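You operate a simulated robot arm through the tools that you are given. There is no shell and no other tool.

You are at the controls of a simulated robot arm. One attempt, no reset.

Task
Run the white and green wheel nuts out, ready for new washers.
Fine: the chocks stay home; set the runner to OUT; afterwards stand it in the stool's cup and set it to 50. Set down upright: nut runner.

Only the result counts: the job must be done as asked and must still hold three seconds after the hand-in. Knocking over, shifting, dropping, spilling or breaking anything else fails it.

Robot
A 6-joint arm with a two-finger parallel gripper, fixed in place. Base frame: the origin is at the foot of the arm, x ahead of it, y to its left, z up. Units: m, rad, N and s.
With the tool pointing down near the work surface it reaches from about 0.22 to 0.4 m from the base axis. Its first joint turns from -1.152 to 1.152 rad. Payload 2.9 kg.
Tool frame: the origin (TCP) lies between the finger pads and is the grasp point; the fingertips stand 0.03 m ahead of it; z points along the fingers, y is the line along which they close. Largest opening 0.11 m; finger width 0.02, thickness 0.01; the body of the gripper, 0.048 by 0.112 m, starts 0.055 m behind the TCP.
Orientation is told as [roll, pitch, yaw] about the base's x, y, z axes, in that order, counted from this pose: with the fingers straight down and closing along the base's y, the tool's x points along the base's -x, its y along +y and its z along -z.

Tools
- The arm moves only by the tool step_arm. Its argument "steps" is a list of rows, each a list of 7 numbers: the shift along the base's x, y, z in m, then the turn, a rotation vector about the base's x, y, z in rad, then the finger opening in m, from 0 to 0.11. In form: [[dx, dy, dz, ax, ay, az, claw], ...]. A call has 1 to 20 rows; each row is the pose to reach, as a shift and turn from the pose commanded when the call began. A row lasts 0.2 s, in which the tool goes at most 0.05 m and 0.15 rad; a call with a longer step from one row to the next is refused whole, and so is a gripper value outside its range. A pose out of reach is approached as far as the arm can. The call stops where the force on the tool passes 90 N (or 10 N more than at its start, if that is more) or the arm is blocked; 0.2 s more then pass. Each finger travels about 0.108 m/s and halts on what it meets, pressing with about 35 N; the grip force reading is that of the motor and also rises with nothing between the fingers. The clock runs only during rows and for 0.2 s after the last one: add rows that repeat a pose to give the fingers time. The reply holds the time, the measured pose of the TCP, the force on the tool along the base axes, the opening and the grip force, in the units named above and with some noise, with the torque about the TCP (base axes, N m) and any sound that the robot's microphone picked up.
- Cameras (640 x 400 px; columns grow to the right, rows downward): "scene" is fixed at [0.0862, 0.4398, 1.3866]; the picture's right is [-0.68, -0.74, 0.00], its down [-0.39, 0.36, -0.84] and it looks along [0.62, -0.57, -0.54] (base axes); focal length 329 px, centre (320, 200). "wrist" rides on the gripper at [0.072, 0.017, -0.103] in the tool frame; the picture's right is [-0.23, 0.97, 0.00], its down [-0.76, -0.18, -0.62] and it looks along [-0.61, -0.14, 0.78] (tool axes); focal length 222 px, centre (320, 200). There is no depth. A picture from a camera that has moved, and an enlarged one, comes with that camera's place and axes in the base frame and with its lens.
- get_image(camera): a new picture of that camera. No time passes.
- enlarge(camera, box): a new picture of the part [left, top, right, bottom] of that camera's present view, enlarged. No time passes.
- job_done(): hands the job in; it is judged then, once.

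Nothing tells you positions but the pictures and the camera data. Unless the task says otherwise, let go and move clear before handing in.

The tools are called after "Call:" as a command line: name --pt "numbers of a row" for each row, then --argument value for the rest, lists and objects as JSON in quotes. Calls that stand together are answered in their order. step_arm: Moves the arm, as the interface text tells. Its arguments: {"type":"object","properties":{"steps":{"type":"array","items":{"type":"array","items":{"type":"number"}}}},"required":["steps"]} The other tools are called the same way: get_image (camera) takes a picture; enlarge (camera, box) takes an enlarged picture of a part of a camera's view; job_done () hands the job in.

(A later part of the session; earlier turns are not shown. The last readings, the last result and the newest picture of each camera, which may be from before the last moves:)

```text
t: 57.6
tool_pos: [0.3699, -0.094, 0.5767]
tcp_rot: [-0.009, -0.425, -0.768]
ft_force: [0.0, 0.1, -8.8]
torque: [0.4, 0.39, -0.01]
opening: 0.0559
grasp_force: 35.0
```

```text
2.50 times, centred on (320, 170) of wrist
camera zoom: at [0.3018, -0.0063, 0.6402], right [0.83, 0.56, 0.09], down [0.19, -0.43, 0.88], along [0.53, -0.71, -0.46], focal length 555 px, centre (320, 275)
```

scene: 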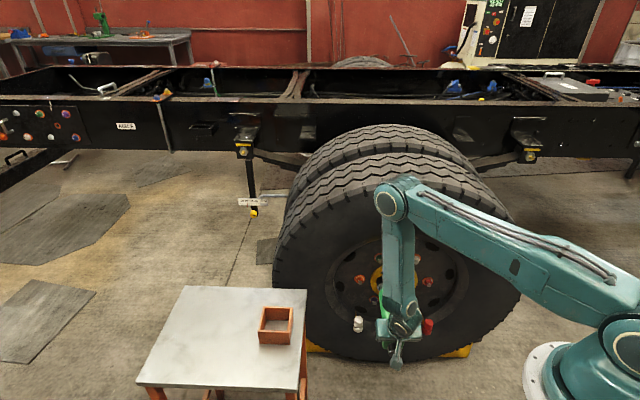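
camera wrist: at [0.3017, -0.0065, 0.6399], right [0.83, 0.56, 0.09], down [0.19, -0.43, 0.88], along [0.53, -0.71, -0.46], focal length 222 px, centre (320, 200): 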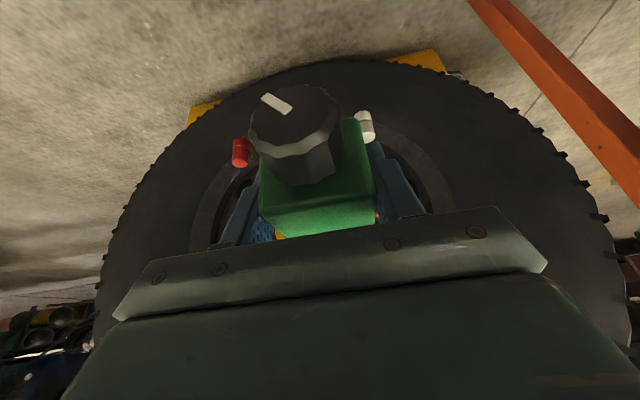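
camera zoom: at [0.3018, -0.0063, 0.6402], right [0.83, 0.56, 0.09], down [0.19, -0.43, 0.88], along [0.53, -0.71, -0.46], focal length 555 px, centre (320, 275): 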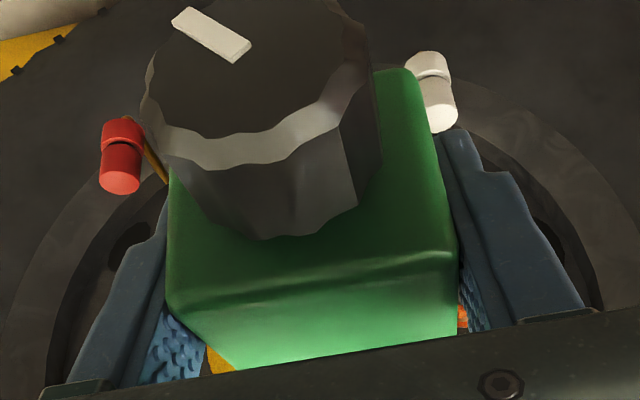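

The socket is about 4 mm off the green stud axis sideways and slightly low. I'll correct that and advance to about 2 cm short of the stud tip.

Call:
step_arm --pt "-0.0028 -0.0029 0.0024 0 0 0 0.03" --pt "0.015 -0.02 0.0024 0 0 0 0.03" --pt "0.0332 -0.0376 0.0024 0 0 0 0.03" --pt "0.0476 -0.0515 0.0024 0 0 0 0.03" --pt "0.0476 -0.0515 0.0024 0 0 0 0.03"

Call:
get_image --camera "scene"

Call:
enlarge --camera "scene" --box '[370, 240, 430, 280]'

Call:
get_image --camera "wrist"

```text
t: 58.8
tool_pos: [0.4139, -0.1484, 0.5798]
tcp_rot: [-0.006, -0.426, -0.766]
ft_force: [-0.6, 0.0, -9.3]
torque: [0.42, 0.34, 0.03]
opening: 0.0557
grasp_force: 35.4
```

```text
taken
```

scene: 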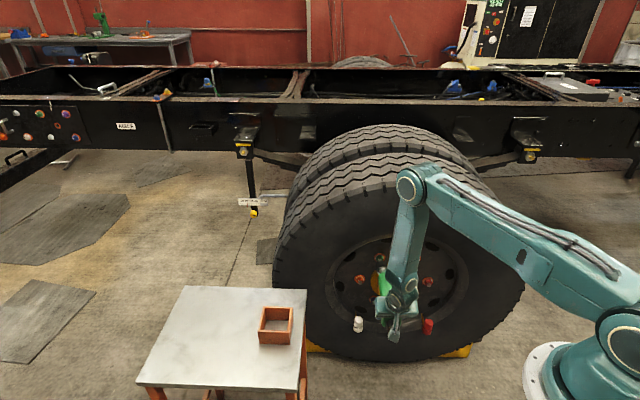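

```text
10.00 times, centred on (400, 260) of scene
camera zoom: at [0.0863, 0.4398, 1.3866], right [-0.68, -0.74, 0.0], down [-0.4, 0.36, -0.84], along [0.62, -0.57, -0.54], focal length 3293 px, centre (-480, -400)
```

zoom: 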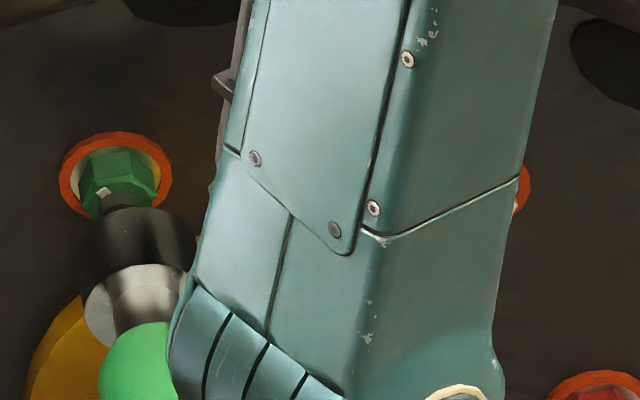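

```text
taken
camera wrist: at [0.3483, -0.0599, 0.6433], right [0.83, 0.56, 0.09], down [0.19, -0.43, 0.88], along [0.53, -0.71, -0.46], focal length 222 px, centre (320, 200)
```

wrist: 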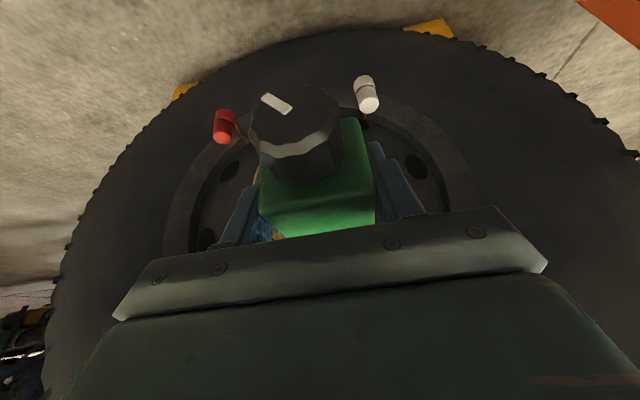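

The mouth is about 2.4 mm off sideways and otherwise in line with the green stud. I'll correct and advance to put the stud tip inside the mouth.

Call:
step_arm --pt "0.0017 0.0017 -0.0005 0 0 0 0.03" --pt "0.0089 -0.0052 -0.0005 0 0 0 0.03" --pt "0.0161 -0.0122 -0.0005 0 0 0 0.03" --pt "0.0197 -0.0157 -0.0005 0 0 0 0.03" --pt "0.0197 -0.0157 -0.0005 0 0 0 0.03"

Call:
enlarge --camera "scene" --box '[360, 240, 420, 280]'

Call:
get_image --camera "wrist"

```text
t: 60.0
tool_pos: [0.4345, -0.1643, 0.5793]
tcp_rot: [-0.01, -0.427, -0.766]
ft_force: [0.7, -0.7, -8.6]
torque: [0.42, 0.4, 0.02]
opening: 0.056
grasp_force: 35.4
```

```text
10.00 times, centred on (390, 260) of scene
camera zoom: at [0.0863, 0.4398, 1.3866], right [-0.68, -0.74, 0.0], down [-0.4, 0.36, -0.84], along [0.62, -0.57, -0.54], focal length 3293 px, centre (-380, -400)
```

zoom: 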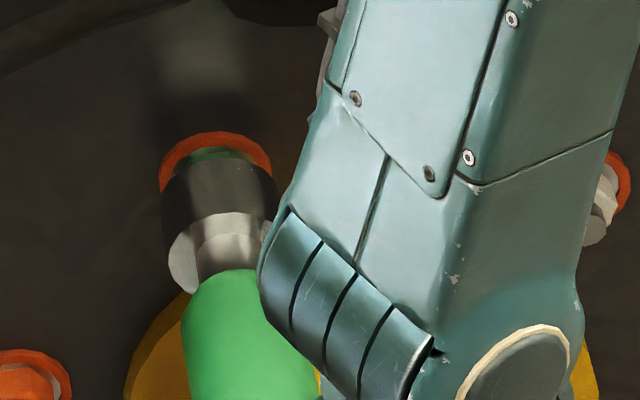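

```text
taken
camera wrist: at [0.3685, -0.0758, 0.6429], right [0.83, 0.56, 0.09], down [0.19, -0.43, 0.88], along [0.53, -0.71, -0.46], focal length 222 px, centre (320, 200)
```

wrist: 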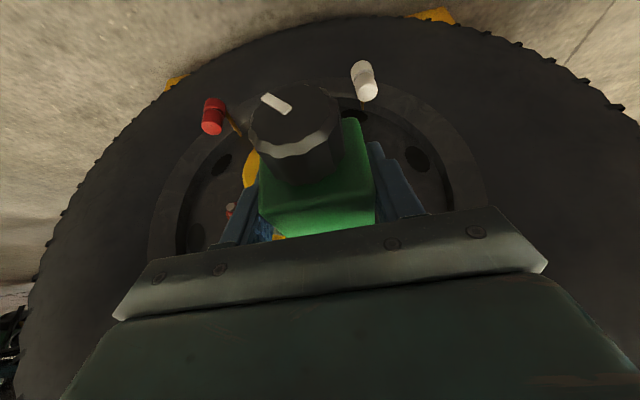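

Well aligned: the socket already covers the stud with about 7 mm to go. I'll advance slowly while watching the force.

Call:
step_arm --pt "0.0014 -0.0014 0 0 0 0 0.03" --pt "0.0029 -0.0028 0 0 0 0 0.03" --pt "0.0043 -0.0042 0 0 0 0 0.03" --pt "0.0043 -0.0042 0 0 0 0 0.03"

Call:
enlarge --camera "scene" --box '[360, 240, 420, 280]'

```text
t: 61.0
tool_pos: [0.4397, -0.1701, 0.5792]
tcp_rot: [-0.009, -0.427, -0.769]
ft_force: [0.2, 0.4, -8.5]
torque: [0.38, 0.39, -0.05]
opening: 0.0557
grasp_force: 34.5
```

```text
10.00 times, centred on (390, 260) of scene
camera zoom: at [0.0863, 0.4398, 1.3866], right [-0.68, -0.74, 0.0], down [-0.4, 0.36, -0.84], along [0.62, -0.57, -0.54], focal length 3293 px, centre (-380, -400)
```

zoom: 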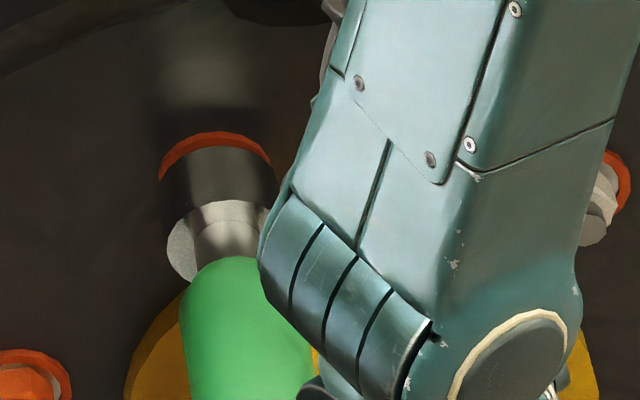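

Call:
step_arm --pt "0.0007 -0.0007 0 0 0 0 0.03" --pt "0.0014 -0.0014 0 0 0 0 0.03" --pt "0.0022 -0.0021 0 0 0 0 0.03" --pt "0.0029 -0.0028 0 0 0 0 0.03" --pt "0.0029 -0.0028 0 0 0 0 0.03"

Call:
enlarge --camera "scene" --box '[360, 240, 420, 280]'

```text
t: 62.2
tool_pos: [0.4422, -0.1726, 0.5782]
tcp_rot: [-0.007, -0.425, -0.77]
ft_force: [1.0, 0.3, -8.7]
torque: [0.42, 0.42, 0.01]
opening: 0.0558
grasp_force: 35.3
```

```text
10.00 times, centred on (390, 260) of scene
camera zoom: at [0.0863, 0.4398, 1.3866], right [-0.68, -0.74, 0.0], down [-0.4, 0.36, -0.84], along [0.62, -0.57, -0.54], focal length 3293 px, centre (-380, -400)
```

zoom: 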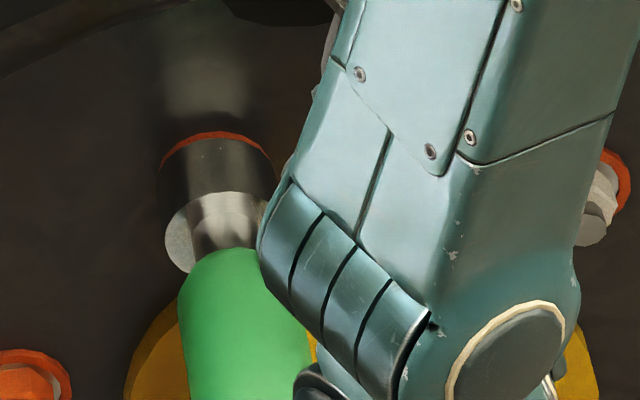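

Call:
step_arm --pt "0.0007 -0.0007 0 0 0 0 0.03" --pt "0.0014 -0.0014 0 0 0 0 0.03" --pt "0.0022 -0.0021 0 0 0 0 0.03" --pt "0.0029 -0.0028 0 0 0 0 0.03" --pt "0.0029 -0.0028 0 0 0 0 0.03"

Call:
enlarge --camera "scene" --box '[360, 240, 420, 280]'

```text
t: 63.4
tool_pos: [0.446, -0.1752, 0.5792]
tcp_rot: [-0.008, -0.426, -0.767]
ft_force: [-0.6, 0.3, -8.7]
torque: [0.39, 0.39, -0.03]
opening: 0.0556
grasp_force: 35.3
```

```text
10.00 times, centred on (390, 260) of scene
camera zoom: at [0.0863, 0.4398, 1.3866], right [-0.68, -0.74, 0.0], down [-0.4, 0.36, -0.84], along [0.62, -0.57, -0.54], focal length 3293 px, centre (-380, -400)
```

zoom: 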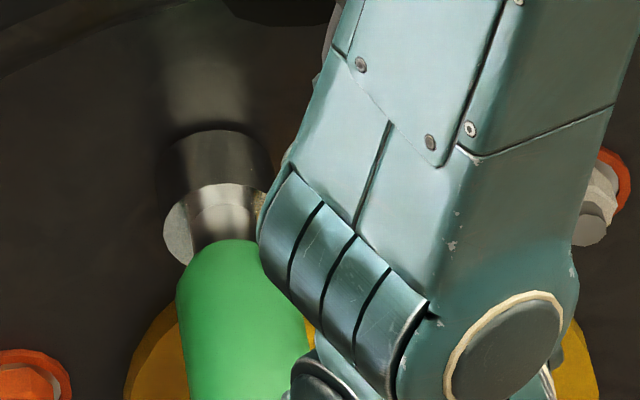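

Call:
step_arm --pt "0.0007 -0.0007 0 0 0 0 0.03" --pt "0.0014 -0.0014 0 0 0 0 0.03" --pt "0.0022 -0.0021 0 0 0 0 0.03" --pt "0.0029 -0.0028 0 0 0 0 0.03" --pt "0.0029 -0.0028 0 0 0 0 0.03"

Call:
enlarge --camera "scene" --box '[360, 240, 420, 280]'

```text
t: 64.6
tool_pos: [0.4474, -0.1735, 0.5781]
tcp_rot: [-0.01, -0.42, -0.765]
ft_force: [-17.1, 20.3, -0.3]
torque: [-0.66, -0.57, 0.28]
opening: 0.0561
grasp_force: 35.1
```

```text
10.00 times, centred on (390, 260) of scene
camera zoom: at [0.0859, 0.4402, 1.3865], right [-0.68, -0.74, 0.0], down [-0.39, 0.36, -0.84], along [0.62, -0.57, -0.54], focal length 3293 px, centre (-380, -400)
```

zoom: 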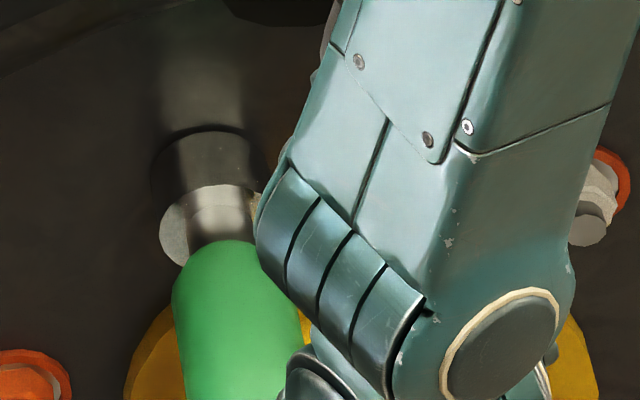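

Contact at about 26 N axial. I'll hold the press and listen for the runner to act.

Call:
step_arm --pt "0 0 0 0 0 0 0.03" --pt "0 0 0 0 0 0 0.03" --pt "0 0 0 0 0 0 0.03" --pt "0 0 0 0 0 0 0.03" --pt "0 0 0 0 0 0 0.03"

Call:
get_image --camera "wrist"

```text
t: 65.8
tool_pos: [0.4464, -0.1752, 0.5782]
tcp_rot: [-0.012, -0.419, -0.765]
ft_force: [-13.3, 10.5, -10.0]
torque: [0.58, 0.56, -0.56]
opening: 0.0559
grasp_force: 34.8
```

```text
taken
camera wrist: at [0.3805, -0.0876, 0.6428], right [0.83, 0.55, 0.08], down [0.2, -0.43, 0.88], along [0.52, -0.71, -0.47], focal length 222 px, centre (320, 200)
```

wrist: 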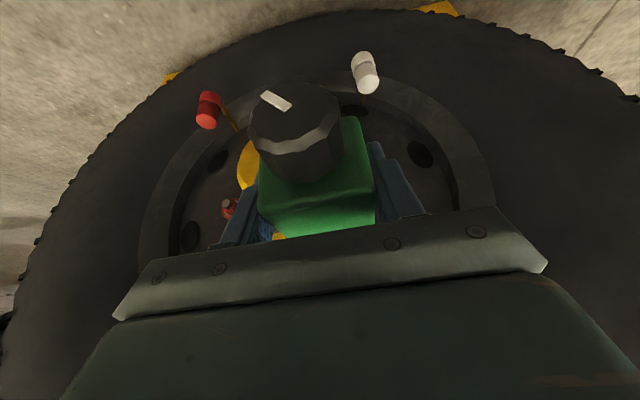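

Call:
step_arm --pt "0.0007 -0.0007 0 0 0 0 0.03" --pt "0.0014 -0.0014 0 0 0 0 0.03" --pt "0.0014 -0.0014 0 0 0 0 0.03" --pt "0.0014 -0.0014 0 0 0 0 0.03"

Call:
enlarge --camera "scene" --box '[360, 240, 420, 280]'

```text
t: 66.8
tool_pos: [0.447, -0.1765, 0.5776]
tcp_rot: [-0.012, -0.418, -0.767]
ft_force: [-20.9, 21.0, -3.2]
torque: [-0.29, -0.24, -0.26]
opening: 0.056
grasp_force: 35.4
```

```text
10.00 times, centred on (390, 260) of scene
camera zoom: at [0.0859, 0.4401, 1.3865], right [-0.68, -0.74, 0.0], down [-0.39, 0.36, -0.84], along [0.62, -0.57, -0.54], focal length 3293 px, centre (-380, -400)
```

zoom: 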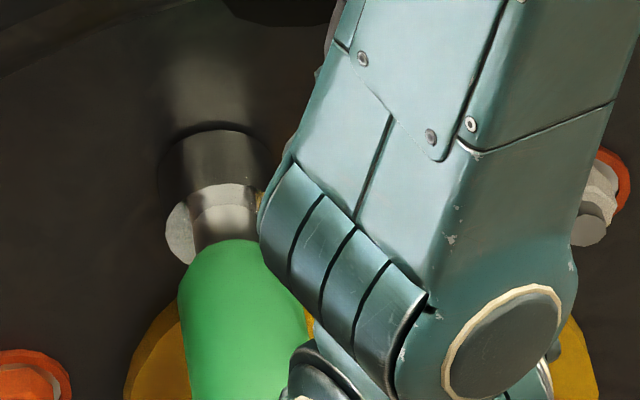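

Call:
step_arm --pt "0 0 0 0 0 0 0.03" --pt "0 0 0 0 0 0 0.03" --pt "0 0 0 0 0 0 0.03" --pt "0 0 0 0 0 0 0.03" --pt "0 0 0 0 0 0 0.03" --pt "0 0 0 0 0 0 0.03" --pt "0 0 0 0 0 0 0.03"

Call:
enlarge --camera "scene" --box '[360, 240, 420, 280]'

```text
t: 68.4
tool_pos: [0.4469, -0.1773, 0.5771]
tcp_rot: [-0.012, -0.417, -0.766]
ft_force: [-19.6, 21.1, -4.4]
torque: [-0.11, -0.08, -0.16]
opening: 0.0559
grasp_force: 35.0
```

```text
10.00 times, centred on (390, 260) of scene
camera zoom: at [0.086, 0.4401, 1.3865], right [-0.68, -0.74, 0.0], down [-0.39, 0.36, -0.84], along [0.62, -0.57, -0.54], focal length 3293 px, centre (-380, -400)
```

zoom: 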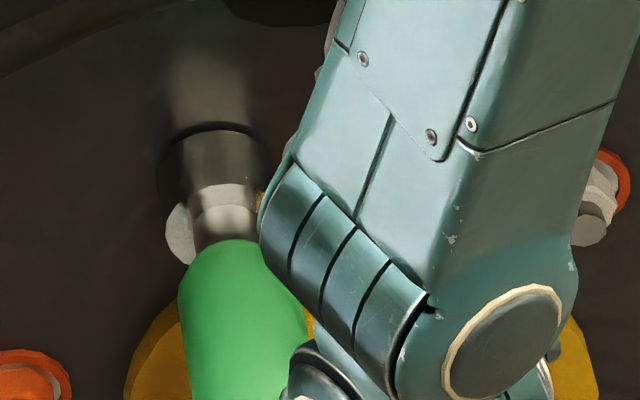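

Nothing audible so far. I'll back off and look at the green nut.

Call:
step_arm --pt "-0.0072 0.0069 0 0 0 0 0.03" --pt "-0.0144 0.0139 0 0 0 0 0.03" --pt "-0.0288 0.0278 0 0 0 0 0.03" --pt "-0.0432 0.0417 0 0 0 0 0.03" --pt "-0.0432 0.0417 0 0 0 0 0.03"

Call:
enlarge --camera "scene" --box '[360, 240, 420, 280]'

```text
t: 69.6
tool_pos: [0.4072, -0.1372, 0.5792]
tcp_rot: [-0.007, -0.427, -0.767]
ft_force: [0.4, -0.6, -8.3]
torque: [0.37, 0.38, 0.0]
opening: 0.0558
grasp_force: 35.1
```

```text
10.00 times, centred on (390, 260) of scene
camera zoom: at [0.0863, 0.4398, 1.3866], right [-0.68, -0.74, 0.0], down [-0.4, 0.36, -0.84], along [0.62, -0.57, -0.54], focal length 3293 px, centre (-380, -400)
```

zoom: 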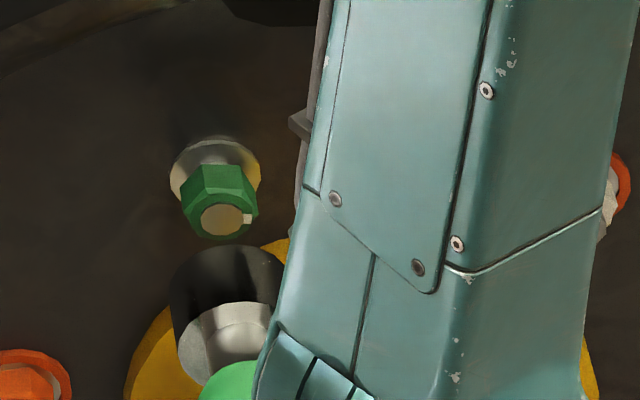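

The green nut has run out to the stud end and its band is clear, so that one is done. I'll back off, rise over the hub's black valve, and cross to the white nut.

Call:
step_arm --pt "-0.0324 0.0313 0.01 0 0 0 0.03" --pt "-0.0647 0.0625 0.02 0 0 0 0.03" --pt "-0.0647 0.0625 0.06 0 0 0 0.03" --pt "-0.0647 0.0625 0.1 0 0 0 0.03" --pt "-0.087 0.0394 0.1 0 0 0 0.03" --pt "-0.1093 0.0163 0.1 0 0 0 0.03" --pt "-0.1316 -0.0068 0.1 0 0 0 0.03" --pt "-0.1539 -0.0299 0.1 0 0 0 0.03" --pt "-0.1539 -0.0299 0.1 0 0 0 0.03"

Call:
get_image --camera "scene"

Call:
enlarge --camera "scene" --box '[380, 220, 460, 280]'

Call:
get_image --camera "wrist"

```text
t: 71.6
tool_pos: [0.2545, -0.1654, 0.6794]
tcp_rot: [-0.01, -0.427, -0.766]
ft_force: [0.9, 0.5, -8.9]
torque: [0.4, 0.38, 0.01]
opening: 0.056
grasp_force: 35.3
```

```text
taken
```

scene: 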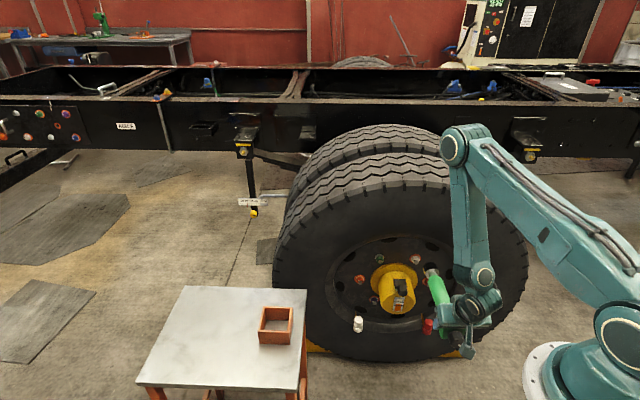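

```text
6.67 times, centred on (420, 250) of scene
camera zoom: at [0.0863, 0.4397, 1.3866], right [-0.68, -0.74, 0.0], down [-0.39, 0.36, -0.84], along [0.62, -0.57, -0.54], focal length 2195 px, centre (-347, -133)
```

zoom: 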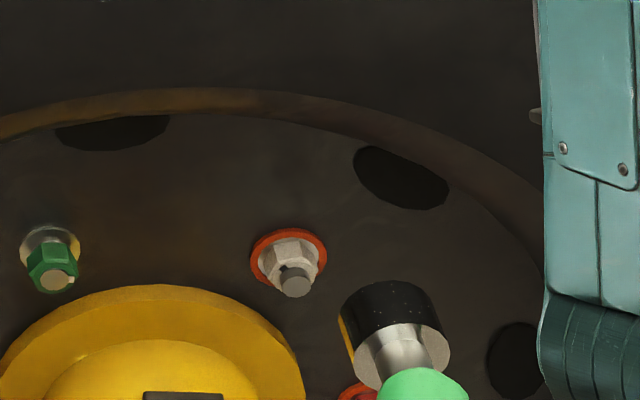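

```text
taken
camera wrist: at [0.1872, -0.077, 0.7426], right [0.83, 0.56, 0.09], down [0.19, -0.43, 0.88], along [0.53, -0.71, -0.46], focal length 222 px, centre (320, 200)
```

wrist: 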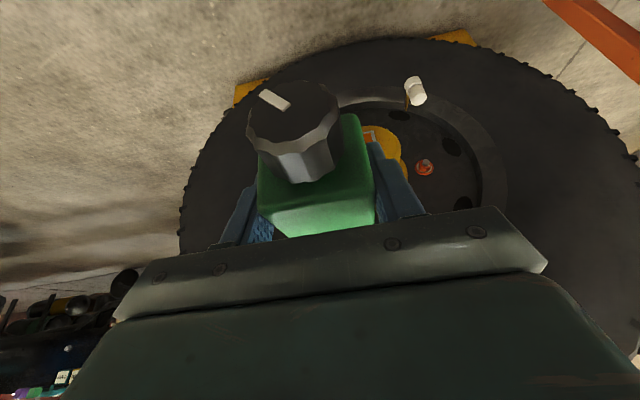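

The view of the socket and the white nut is clear. I'll zoom to measure the runner's axis again, since the push may have shifted it in the grip.

Call:
enlarge --camera "scene" --box '[400, 255, 460, 345]'

Call:
enlarge --camera "scene" --box '[400, 245, 448, 275]'

Call:
enlarge --camera "wrist" --box '[220, 70, 420, 250]'

```text
4.44 times, centred on (430, 300) of scene
camera zoom: at [0.0863, 0.4397, 1.3866], right [-0.68, -0.74, 0.0], down [-0.39, 0.36, -0.84], along [0.62, -0.57, -0.54], focal length 1463 px, centre (-169, -244)
```

zoom: 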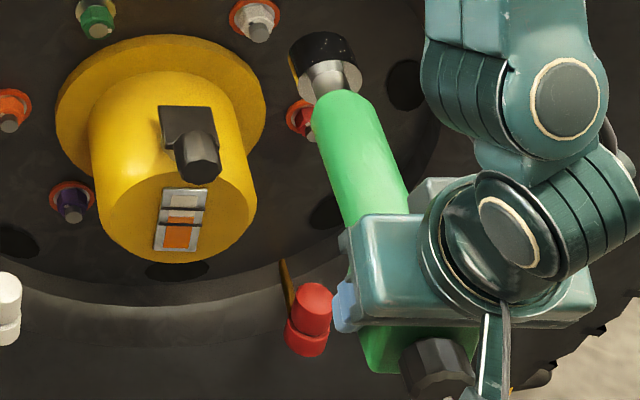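

```text
13.33 times, centred on (424, 260) of scene
camera zoom: at [0.0863, 0.4397, 1.3866], right [-0.68, -0.74, 0.0], down [-0.39, 0.36, -0.84], along [0.62, -0.57, -0.54], focal length 4390 px, centre (-1067, -600)
```

zoom: 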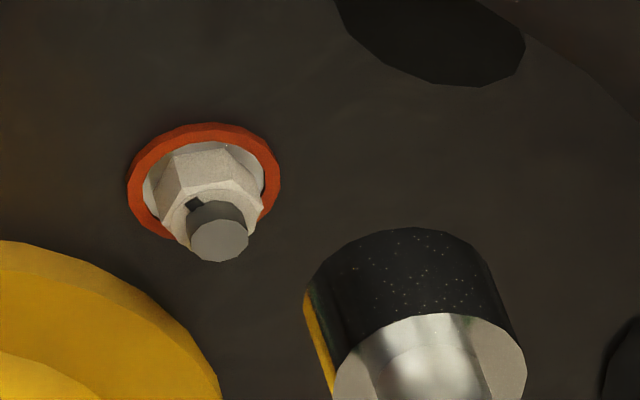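

```text
2.22 times, centred on (320, 160) of wrist
camera zoom: at [0.1872, -0.077, 0.7426], right [0.83, 0.56, 0.09], down [0.19, -0.43, 0.88], along [0.53, -0.71, -0.46], focal length 494 px, centre (320, 289)
```

zoom: 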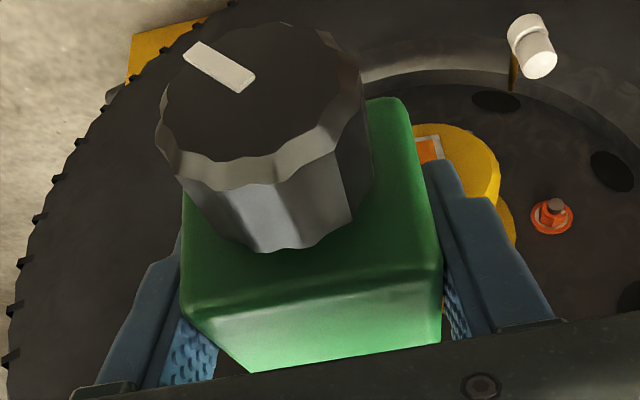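

The runner slid back about 3 mm in the grip but is otherwise true. I'll lower to the white nut's height, correct sideways and advance part way.

Call:
step_arm --pt "-0.0038 -0.0039 -0.035 0 0 0 0.03" --pt "-0.0038 -0.0039 -0.07 0 0 0 0.03" --pt "-0.0038 -0.0039 -0.1006 0 0 0 0.03" --pt "0.0214 -0.0282 -0.1006 0 0 0 0.03" --pt "0.0466 -0.0525 -0.1006 0 0 0 0.03" --pt "0.0466 -0.0525 -0.1006 0 0 0 0.03"

Call:
get_image --camera "scene"

Call:
enlarge --camera "scene" --box '[390, 245, 450, 285]'

Call:
enlarge --camera "wrist" --box '[120, 70, 480, 295]'

```text
t: 73.0
tool_pos: [0.3005, -0.2191, 0.577]
tcp_rot: [-0.006, -0.426, -0.767]
ft_force: [-0.1, 0.7, -8.3]
torque: [0.39, 0.38, -0.01]
opening: 0.0558
grasp_force: 35.1
```

```text
taken
```

scene: 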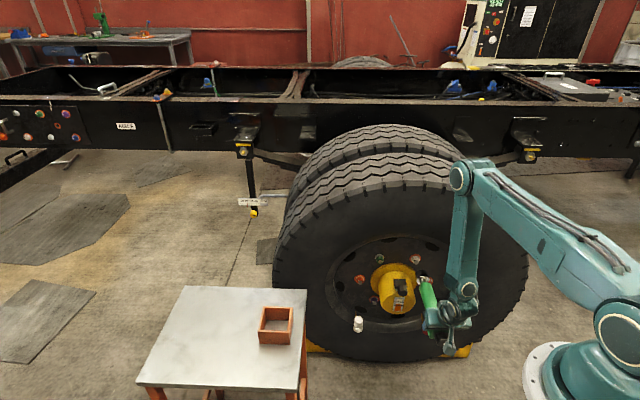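

```text
10.00 times, centred on (420, 265) of scene
camera zoom: at [0.0863, 0.4397, 1.3866], right [-0.68, -0.74, 0.0], down [-0.4, 0.36, -0.84], along [0.62, -0.57, -0.54], focal length 3293 px, centre (-680, -450)
```

zoom: 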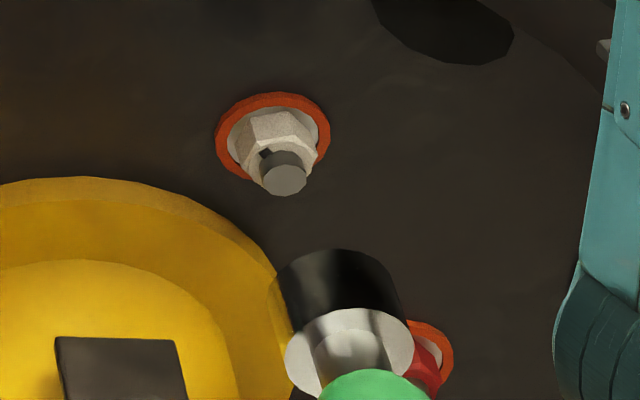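

```text
1.78 times, centred on (300, 182) of wrist
camera zoom: at [0.2339, -0.1302, 0.6414], right [0.83, 0.56, 0.09], down [0.19, -0.43, 0.88], along [0.53, -0.71, -0.46], focal length 395 px, centre (356, 231)
```

zoom: 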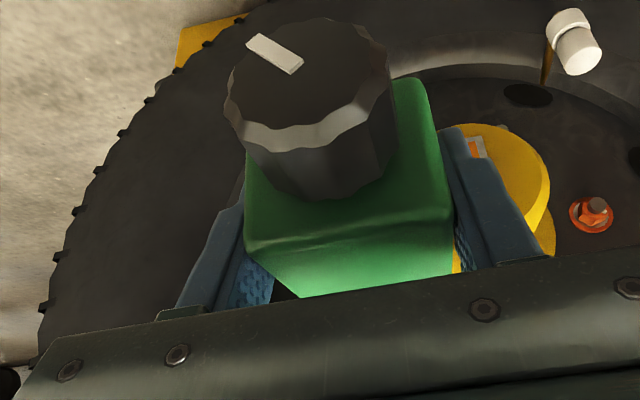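

Call:
step_arm --pt "0.0035 0.0036 0 0 0 0 0.03" --pt "0.0161 -0.0086 0 0 0 0 0.03" --pt "0.0287 -0.0207 0 0 0 0 0.03" --pt "0.0287 -0.0207 0 0 0 0 0.03"

Call:
enlarge --camera "scene" --box '[390, 245, 450, 285]'

Call:
get_image --camera "wrist"

```text
t: 74.0
tool_pos: [0.3288, -0.2407, 0.5786]
tcp_rot: [-0.009, -0.425, -0.766]
ft_force: [0.2, 0.2, -8.6]
torque: [0.4, 0.38, 0.03]
opening: 0.0559
grasp_force: 34.8
```

```text
10.00 times, centred on (420, 265) of scene
camera zoom: at [0.0863, 0.4397, 1.3866], right [-0.68, -0.74, 0.0], down [-0.4, 0.36, -0.84], along [0.62, -0.57, -0.54], focal length 3293 px, centre (-680, -450)
```

zoom: 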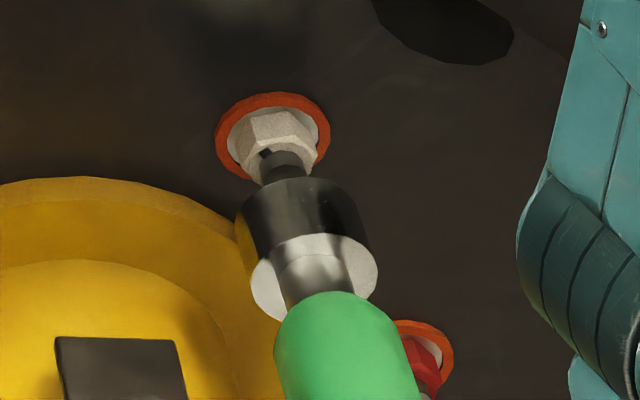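

```text
taken
camera wrist: at [0.2612, -0.151, 0.642], right [0.83, 0.56, 0.09], down [0.19, -0.43, 0.88], along [0.53, -0.71, -0.46], focal length 222 px, centre (320, 200)
```

wrist: 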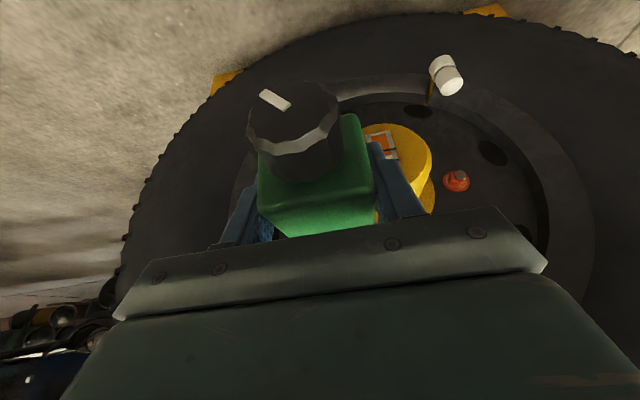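

The mouth now sits on the white stud's axis line. I'll advance until it covers the stud tip and re-check.

Call:
step_arm --pt "0.0036 -0.0035 -0.001 0 0 0 0.03" --pt "0.0072 -0.007 -0.001 0 0 0 0.03" --pt "0.0108 -0.0104 -0.001 0 0 0 0.03" --pt "0.0144 -0.0139 -0.001 0 0 0 0.03" --pt "0.0144 -0.0139 -0.001 0 0 0 0.03"

Call:
enlarge --camera "scene" --box '[390, 245, 450, 285]'

```text
t: 75.2
tool_pos: [0.3432, -0.2532, 0.5782]
tcp_rot: [-0.006, -0.426, -0.769]
ft_force: [-0.1, 1.0, -9.3]
torque: [0.34, 0.4, -0.01]
opening: 0.056
grasp_force: 35.4
```

```text
10.00 times, centred on (420, 265) of scene
camera zoom: at [0.0863, 0.4397, 1.3866], right [-0.68, -0.74, 0.0], down [-0.4, 0.36, -0.84], along [0.62, -0.57, -0.54], focal length 3293 px, centre (-680, -450)
```

zoom: 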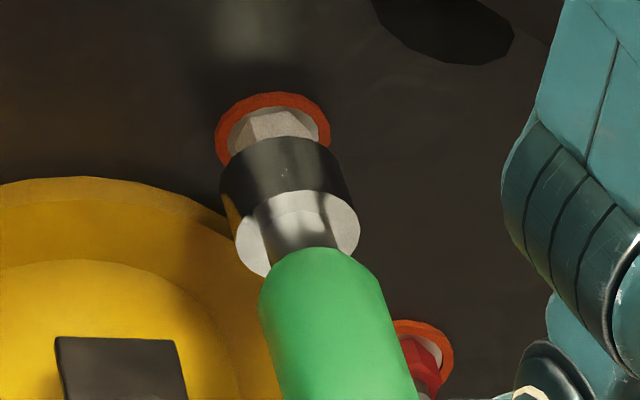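

Still aligned within about 1 mm. I'll advance gently, expecting contact about 2 cm further in.

Call:
step_arm --pt "0.0022 -0.0035 0 0 0 0 0.03" --pt "0.0051 -0.0063 0 0 0 0 0.03" --pt "0.0079 -0.0091 0 0 0 0 0.03" --pt "0.0079 -0.0091 0 0 0 0 0.03"

Call:
enlarge --camera "scene" --box '[390, 245, 450, 285]'

```text
t: 76.2
tool_pos: [0.3517, -0.2629, 0.5773]
tcp_rot: [-0.005, -0.426, -0.767]
ft_force: [0.8, 0.3, -9.0]
torque: [0.37, 0.41, -0.04]
opening: 0.0559
grasp_force: 34.8
```

```text
10.00 times, centred on (420, 265) of scene
camera zoom: at [0.0863, 0.4397, 1.3866], right [-0.68, -0.74, 0.0], down [-0.4, 0.36, -0.84], along [0.62, -0.57, -0.54], focal length 3293 px, centre (-680, -450)
```

zoom: 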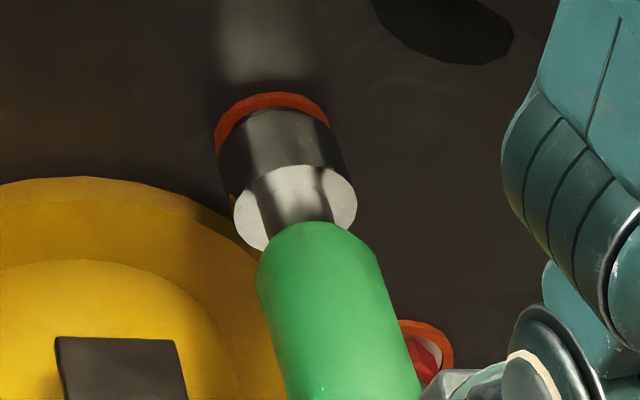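

Call:
step_arm --pt "0.0014 -0.0014 0 0 0 0 0.03" --pt "0.0029 -0.0028 0 0 0 0 0.03" --pt "0.0043 -0.0042 0 0 0 0 0.03" --pt "0.0043 -0.0042 0 0 0 0 0.03"

Call:
step_arm --pt "0.0007 -0.0007 0 0 0 0 0.03" --pt "0.0014 -0.0014 0 0 0 0 0.03" --pt "0.0014 -0.0014 0 0 0 0 0.03"

Call:
enlarge --camera "scene" --box '[390, 245, 450, 285]'

```text
t: 77.2
tool_pos: [0.3564, -0.2673, 0.5778]
tcp_rot: [-0.007, -0.428, -0.769]
ft_force: [-1.0, 0.5, -7.8]
torque: [0.22, 0.23, -0.02]
opening: 0.0558
grasp_force: 35.2
```

```text
t: 78.0
tool_pos: [0.3559, -0.2676, 0.5766]
tcp_rot: [-0.009, -0.423, -0.766]
ft_force: [-6.0, 9.4, -4.0]
torque: [-0.39, -0.38, 0.28]
opening: 0.0558
grasp_force: 35.1
```

```text
10.00 times, centred on (420, 265) of scene
camera zoom: at [0.0861, 0.4399, 1.3866], right [-0.68, -0.74, 0.0], down [-0.39, 0.36, -0.84], along [0.62, -0.57, -0.54], focal length 3293 px, centre (-680, -450)
```

zoom: 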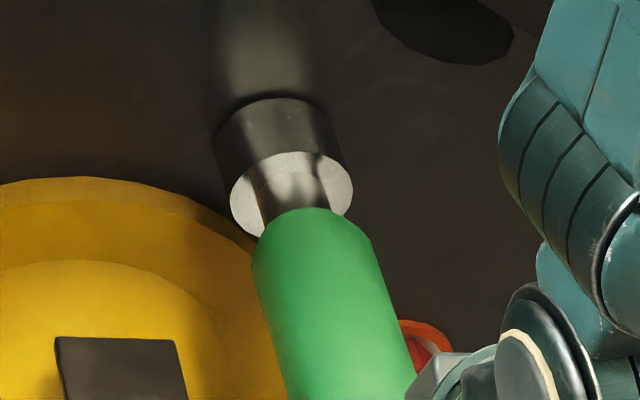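

Contact has begun at about 11 N. I'll press a little more, matching the green nut, and hold.

Call:
step_arm --pt "0.0007 -0.0007 0 0 0 0 0.03" --pt "0.0014 -0.0014 0 0 0 0 0.03" --pt "0.0014 -0.0014 0 0 0 0 0.03" --pt "0.0014 -0.0014 0 0 0 0 0.03" --pt "0.0014 -0.0014 0 0 0 0 0.03"

Call:
enlarge --camera "scene" --box '[390, 245, 450, 285]'

Call:
step_arm --pt "0.0007 -0.0007 0 0 0 0 0.03" --pt "0.0007 -0.0007 0 0 0 0 0.03" --pt "0.0007 -0.0007 0 0 0 0 0.03" --pt "0.0007 -0.0007 0 0 0 0 0.03" --pt "0.0007 -0.0007 0 0 0 0 0.03" --pt "0.0007 -0.0007 0 0 0 0 0.03"

Call:
enlarge --camera "scene" --box '[390, 245, 450, 285]'

```text
t: 79.2
tool_pos: [0.356, -0.268, 0.5768]
tcp_rot: [-0.008, -0.418, -0.768]
ft_force: [-16.2, 16.0, -6.1]
torque: [0.18, 0.05, -0.13]
opening: 0.0559
grasp_force: 35.2
```

```text
10.00 times, centred on (420, 265) of scene
camera zoom: at [0.0861, 0.44, 1.3866], right [-0.68, -0.74, 0.0], down [-0.39, 0.36, -0.84], along [0.62, -0.57, -0.54], focal length 3293 px, centre (-680, -450)
```

zoom: 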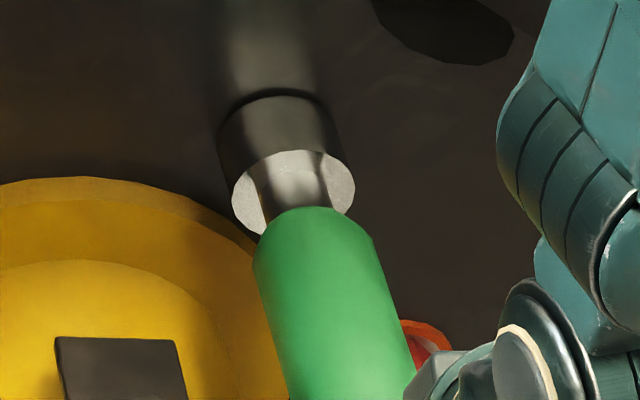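

```text
t: 80.6
tool_pos: [0.3563, -0.2691, 0.5758]
tcp_rot: [-0.008, -0.416, -0.766]
ft_force: [-17.6, 18.6, -2.6]
torque: [-0.25, -0.27, 0.08]
opening: 0.0559
grasp_force: 35.3
```

```text
10.00 times, centred on (420, 265) of scene
camera zoom: at [0.086, 0.4401, 1.3866], right [-0.68, -0.74, 0.0], down [-0.39, 0.36, -0.84], along [0.62, -0.57, -0.54], focal length 3293 px, centre (-680, -450)
```

zoom: 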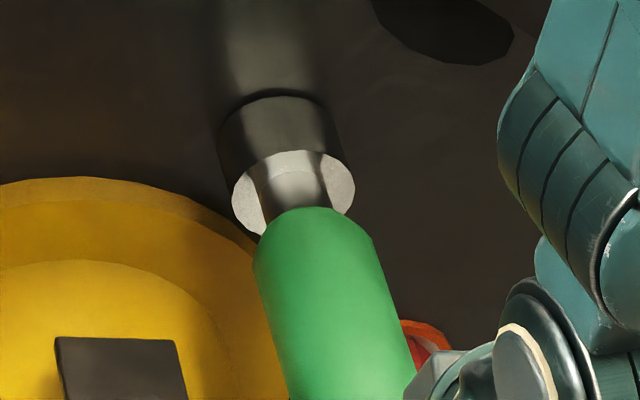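

Call:
step_arm --pt "0.0007 -0.0007 0 0 0 0 0.03" --pt "0.0011 -0.001 0 0 0 0 0.03" --pt "0.0011 -0.001 0 0 0 0 0.03" --pt "0.0011 -0.001 0 0 0 0 0.03" --pt "0.0011 -0.001 0 0 0 0 0.03" --pt "0.0011 -0.001 0 0 0 0 0.03" --pt "0.0011 -0.001 0 0 0 0 0.03" --pt "0.0011 -0.001 0 0 0 0 0.03"

Call:
step_arm --pt "-0.0072 0.0069 0 0 0 0 0.03" --pt "-0.0144 0.0139 0 0 0 0 0.03" --pt "-0.0288 0.0278 0 0 0 0 0.03" --pt "-0.0432 0.0417 0 0 0 0 0.03" --pt "-0.0432 0.0417 0 0 0 0 0.03"

Call:
enlarge --camera "scene" --box '[360, 240, 450, 300]'

```text
t: 82.4
tool_pos: [0.3561, -0.2707, 0.5759]
tcp_rot: [-0.009, -0.416, -0.768]
ft_force: [-18.8, 21.3, -3.9]
torque: [-0.13, -0.16, 0.3]
opening: 0.0561
grasp_force: 34.9
```

```text
t: 83.6
tool_pos: [0.3171, -0.2307, 0.5769]
tcp_rot: [-0.007, -0.428, -0.769]
ft_force: [-0.1, 0.1, -7.3]
torque: [0.35, 0.38, 0.03]
opening: 0.0556
grasp_force: 35.4
```

```text
6.67 times, centred on (405, 270) of scene
camera zoom: at [0.0863, 0.4398, 1.3866], right [-0.68, -0.74, 0.0], down [-0.4, 0.36, -0.84], along [0.62, -0.57, -0.54], focal length 2195 px, centre (-247, -267)
```

zoom: 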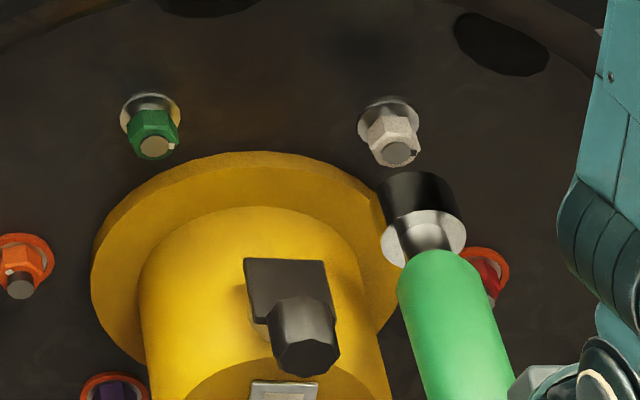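

Both nuts are now run out. I'll back off and carry the runner away over the hub, then up.

Call:
step_arm --pt "-0.0324 0.0313 0.01 0 0 0 0.03" --pt "-0.0647 0.0625 0.03 0 0 0 0.03" --pt "-0.0647 0.0625 0.06 0 0 0 0.03" --pt "-0.0424 0.0856 0.07 0 0 0 0.03" --pt "-0.0201 0.1087 0.08 0 0 0 0.03" --pt "0.0022 0.1318 0.09 0 0 0 0.03" --pt "0.0245 0.1549 0.1 0 0 0 0.03" --pt "0.0245 0.1549 0.14 0 0 0 0.03" --pt "0.0245 0.1549 0.18 0 0 0 0.03" --pt "0.0245 0.1549 0.213 0 0 0 0.03" --pt "0.0245 0.1549 0.213 0 0 0 0.03"

Call:
get_image --camera "scene"

```text
t: 86.0
tool_pos: [0.3406, -0.076, 0.7919]
tcp_rot: [-0.008, -0.426, -0.767]
ft_force: [-0.6, 0.0, -8.4]
torque: [0.35, 0.38, 0.02]
opening: 0.0557
grasp_force: 34.7
```

```text
taken
```

scene: 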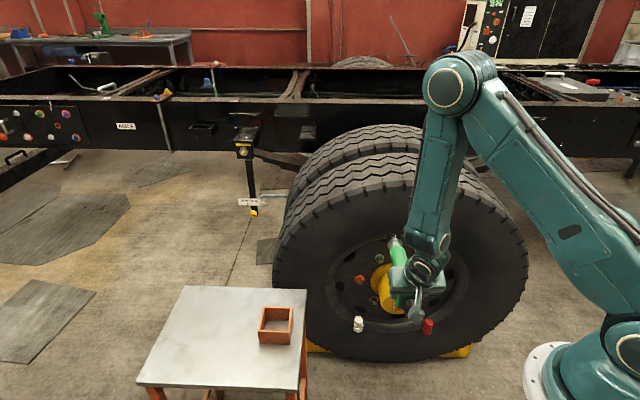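

Now I retrace the re-orientation in reverse to bring the runner vertical near the cup.

Call:
step_arm --pt "0 0.002 0.035 0.0871 0.09 0 0.03" --pt "0.003 0.004 0.07 0.1742 0.1801 0 0.03" --pt "0.006 0.006 0.105 0.2613 0.2702 0 0.03" --pt "0.008 0.008 0.14 0.3484 0.3602 0 0.03" --pt "0.011 0.01 0.175 0.4355 0.4503 0 0.03" --pt "0.013 0.012 0.21 0.5226 0.5403 0 0.03" --pt "0.016 0.014 0.24 0.6097 0.6304 0 0.03" --pt "0.016 0.014 0.24 0.6097 0.6304 0 0.03"

Call:
step_arm --pt "0.0175 0.015 0 0 0 -0.134 0.03" --pt "0.035 0.03 0 0 0 -0.268 0.03" --pt "0.0525 0.045 0 0 0 -0.402 0.03" --pt "0.07 0.06 0 0 0 -0.536 0.03" --pt "0.0875 0.075 0 0 0 -0.67 0.03" --pt "0.105 0.09 0 0 0 -0.804 0.03" --pt "0.1225 0.105 0 0 0 -0.938 0.03" --pt "0.14 0.12 0 0 0 -1.072 0.03" --pt "0.14 0.12 0 0 0 -1.072 0.03"

Call:
step_arm --pt "0.014 0.017 -0.004 0.1338 -0.0369 0 0.03" --pt "0.028 0.034 -0.008 0.2676 -0.0737 0 0.03" --pt "0.042 0.051 -0.012 0.4014 -0.1106 0 0.03" --pt "0.056 0.068 -0.016 0.5352 -0.1474 0 0.03" --pt "0.07 0.085 -0.02 0.669 -0.1843 0 0.03" --pt "0.07 0.085 -0.02 0.669 -0.1843 0 0.03"

Call:
get_image --camera "scene"

Call:
enlarge --camera "scene" --box '[210, 180, 330, 360]'

Call:
get_image --camera "wrist"

```text
t: 87.8
tool_pos: [0.3584, -0.0588, 1.0311]
tcp_rot: [-0.007, 0.45, -0.768]
ft_force: [-0.2, 0.2, -8.1]
torque: [0.19, 0.22, -0.01]
opening: 0.0561
grasp_force: 35.4
```

```text
t: 89.8
tool_pos: [0.4964, 0.0589, 1.0298]
tcp_rot: [-0.007, 0.451, -1.843]
ft_force: [-0.1, -0.2, -9.0]
torque: [0.31, -0.08, -0.02]
opening: 0.0558
grasp_force: 34.3
```

```text
t: 91.2
tool_pos: [0.5684, 0.145, 1.0105]
tcp_rot: [-0.008, 1.147, -1.838]
ft_force: [0.7, -0.3, -8.5]
torque: [-0.05, 0.0, 0.0]
opening: 0.0558
grasp_force: 34.6
```

```text
taken
```

scene: 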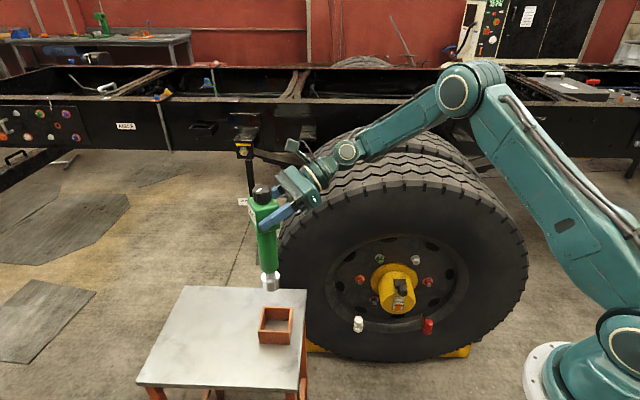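

```text
2.22 times, centred on (270, 270) of scene
camera zoom: at [0.0864, 0.4399, 1.3866], right [-0.68, -0.74, 0.0], down [-0.4, 0.36, -0.84], along [0.62, -0.57, -0.54], focal length 732 px, centre (431, 44)
```

zoom: 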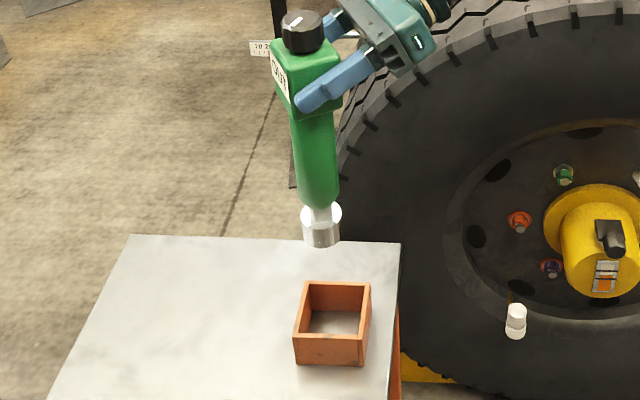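

```text
taken
camera wrist: at [0.5665, 0.0783, 1.1177], right [0.92, -0.34, -0.21], down [-0.4, -0.81, -0.44], along [-0.02, 0.48, -0.88], focal length 222 px, centre (320, 200)
```

wrist: 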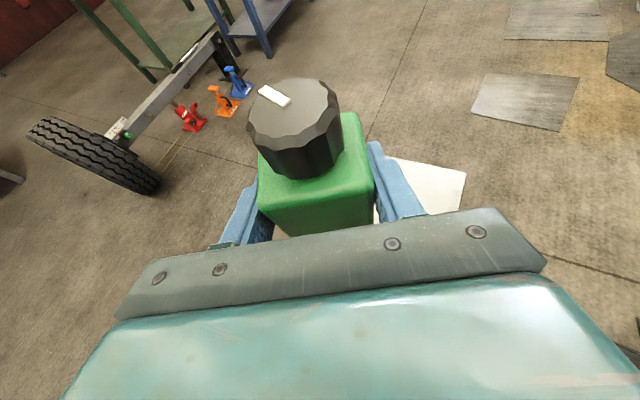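

The runner is vertical again above the cup. I'll lower to just above the rim and check centring.

Call:
step_arm --pt "0.002 0.001 -0.04 0 0 0 0.03" --pt "0.002 0.001 -0.08 0 0 0 0.03" --pt "0.002 0.001 -0.115 0 0 0 0.03" --pt "0.002 0.001 -0.125 0 0 0 0.03" --pt "0.002 0.001 -0.125 0 0 0 0.03"

Call:
enlarge --camera "scene" --box '[230, 250, 320, 350]'

```text
t: 92.4
tool_pos: [0.571, 0.1458, 0.8847]
tcp_rot: [-0.006, 1.143, -1.838]
ft_force: [-0.7, -0.6, -8.3]
torque: [-0.03, 0.0, -0.02]
opening: 0.0558
grasp_force: 35.7
```

```text
4.00 times, centred on (275, 300) of scene
camera zoom: at [0.0864, 0.4399, 1.3866], right [-0.68, -0.74, 0.0], down [-0.4, 0.36, -0.84], along [0.62, -0.57, -0.54], focal length 1317 px, centre (500, -200)
```

zoom: 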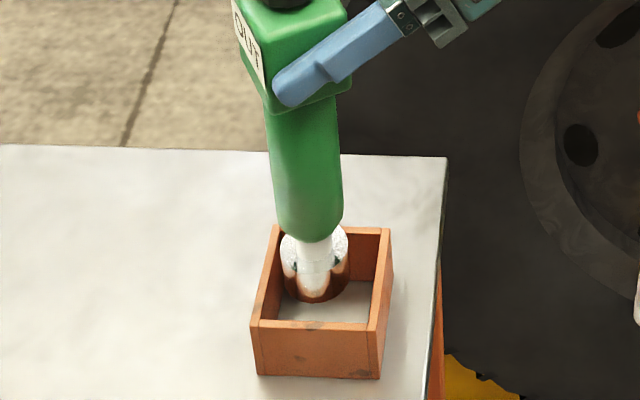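

The socket is slightly left of and toward the camera from the cup's centre. I'll nudge it and lower to touchdown.

Call:
step_arm --pt "0.001 -0.004 0 0 0 0 0.03" --pt "0.001 -0.004 -0.02 0 0 0 0.03" --pt "0.001 -0.004 -0.04 0 0 0 0.03" --pt "0.001 -0.004 -0.048 0 0 0 0.03" --pt "0.001 -0.004 -0.048 0 0 0 0.03"

Call:
enlarge --camera "scene" --box '[230, 250, 320, 350]'

```text
t: 93.6
tool_pos: [0.57, 0.1418, 0.8366]
tcp_rot: [-0.006, 1.144, -1.838]
ft_force: [0.0, -0.6, -9.0]
torque: [-0.08, 0.04, 0.02]
opening: 0.0559
grasp_force: 34.8
```

```text
4.00 times, centred on (275, 300) of scene
camera zoom: at [0.0864, 0.4399, 1.3866], right [-0.68, -0.74, 0.0], down [-0.4, 0.36, -0.84], along [0.62, -0.57, -0.54], focal length 1317 px, centre (500, -200)
```

zoom: 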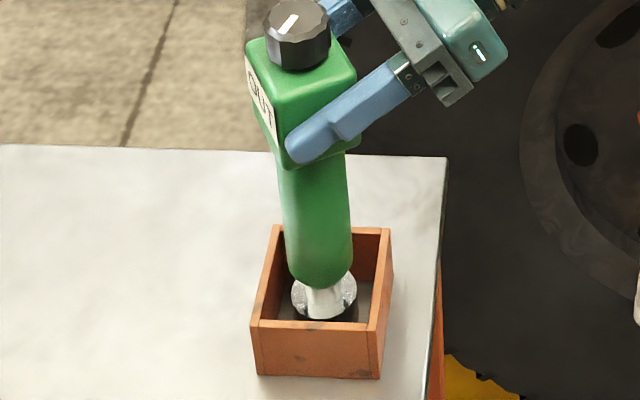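

Call:
step_arm --pt "0 0 -0.002 0 0 0 0.03" --pt "0 0 -0.004 0 0 0 0.03" --pt "0 0 -0.006 0 0 0 0.03" --pt "0 0 -0.006 0 0 0 0.03"

```text
t: 94.6
tool_pos: [0.5717, 0.1415, 0.8304]
tcp_rot: [-0.007, 1.142, -1.839]
ft_force: [-0.6, -0.3, -8.0]
torque: [-0.03, 0.02, 0.03]
opening: 0.0559
grasp_force: 35.3
```

Call:
step_arm --pt "0 0 -0.0015 0 0 0 0.03" --pt "0 0 -0.003 0 0 0 0.03" --pt "0 0 -0.003 0 0 0 0.03"

Call:
step_arm --pt "0 0 -0.0015 0 0 0 0.03" --pt "0 0 -0.0015 0 0 0 0.03"

```text
t: 95.4
tool_pos: [0.5704, 0.1412, 0.83]
tcp_rot: [-0.003, 1.146, -1.836]
ft_force: [-5.9, -3.0, 10.3]
torque: [-0.92, 0.72, -0.1]
opening: 0.0561
grasp_force: 35.3
```

```text
t: 96.0
tool_pos: [0.5692, 0.1422, 0.8304]
tcp_rot: [0.003, 1.149, -1.828]
ft_force: [-4.6, 1.0, 25.3]
torque: [-0.51, 0.63, -0.09]
opening: 0.056
grasp_force: 34.5
```

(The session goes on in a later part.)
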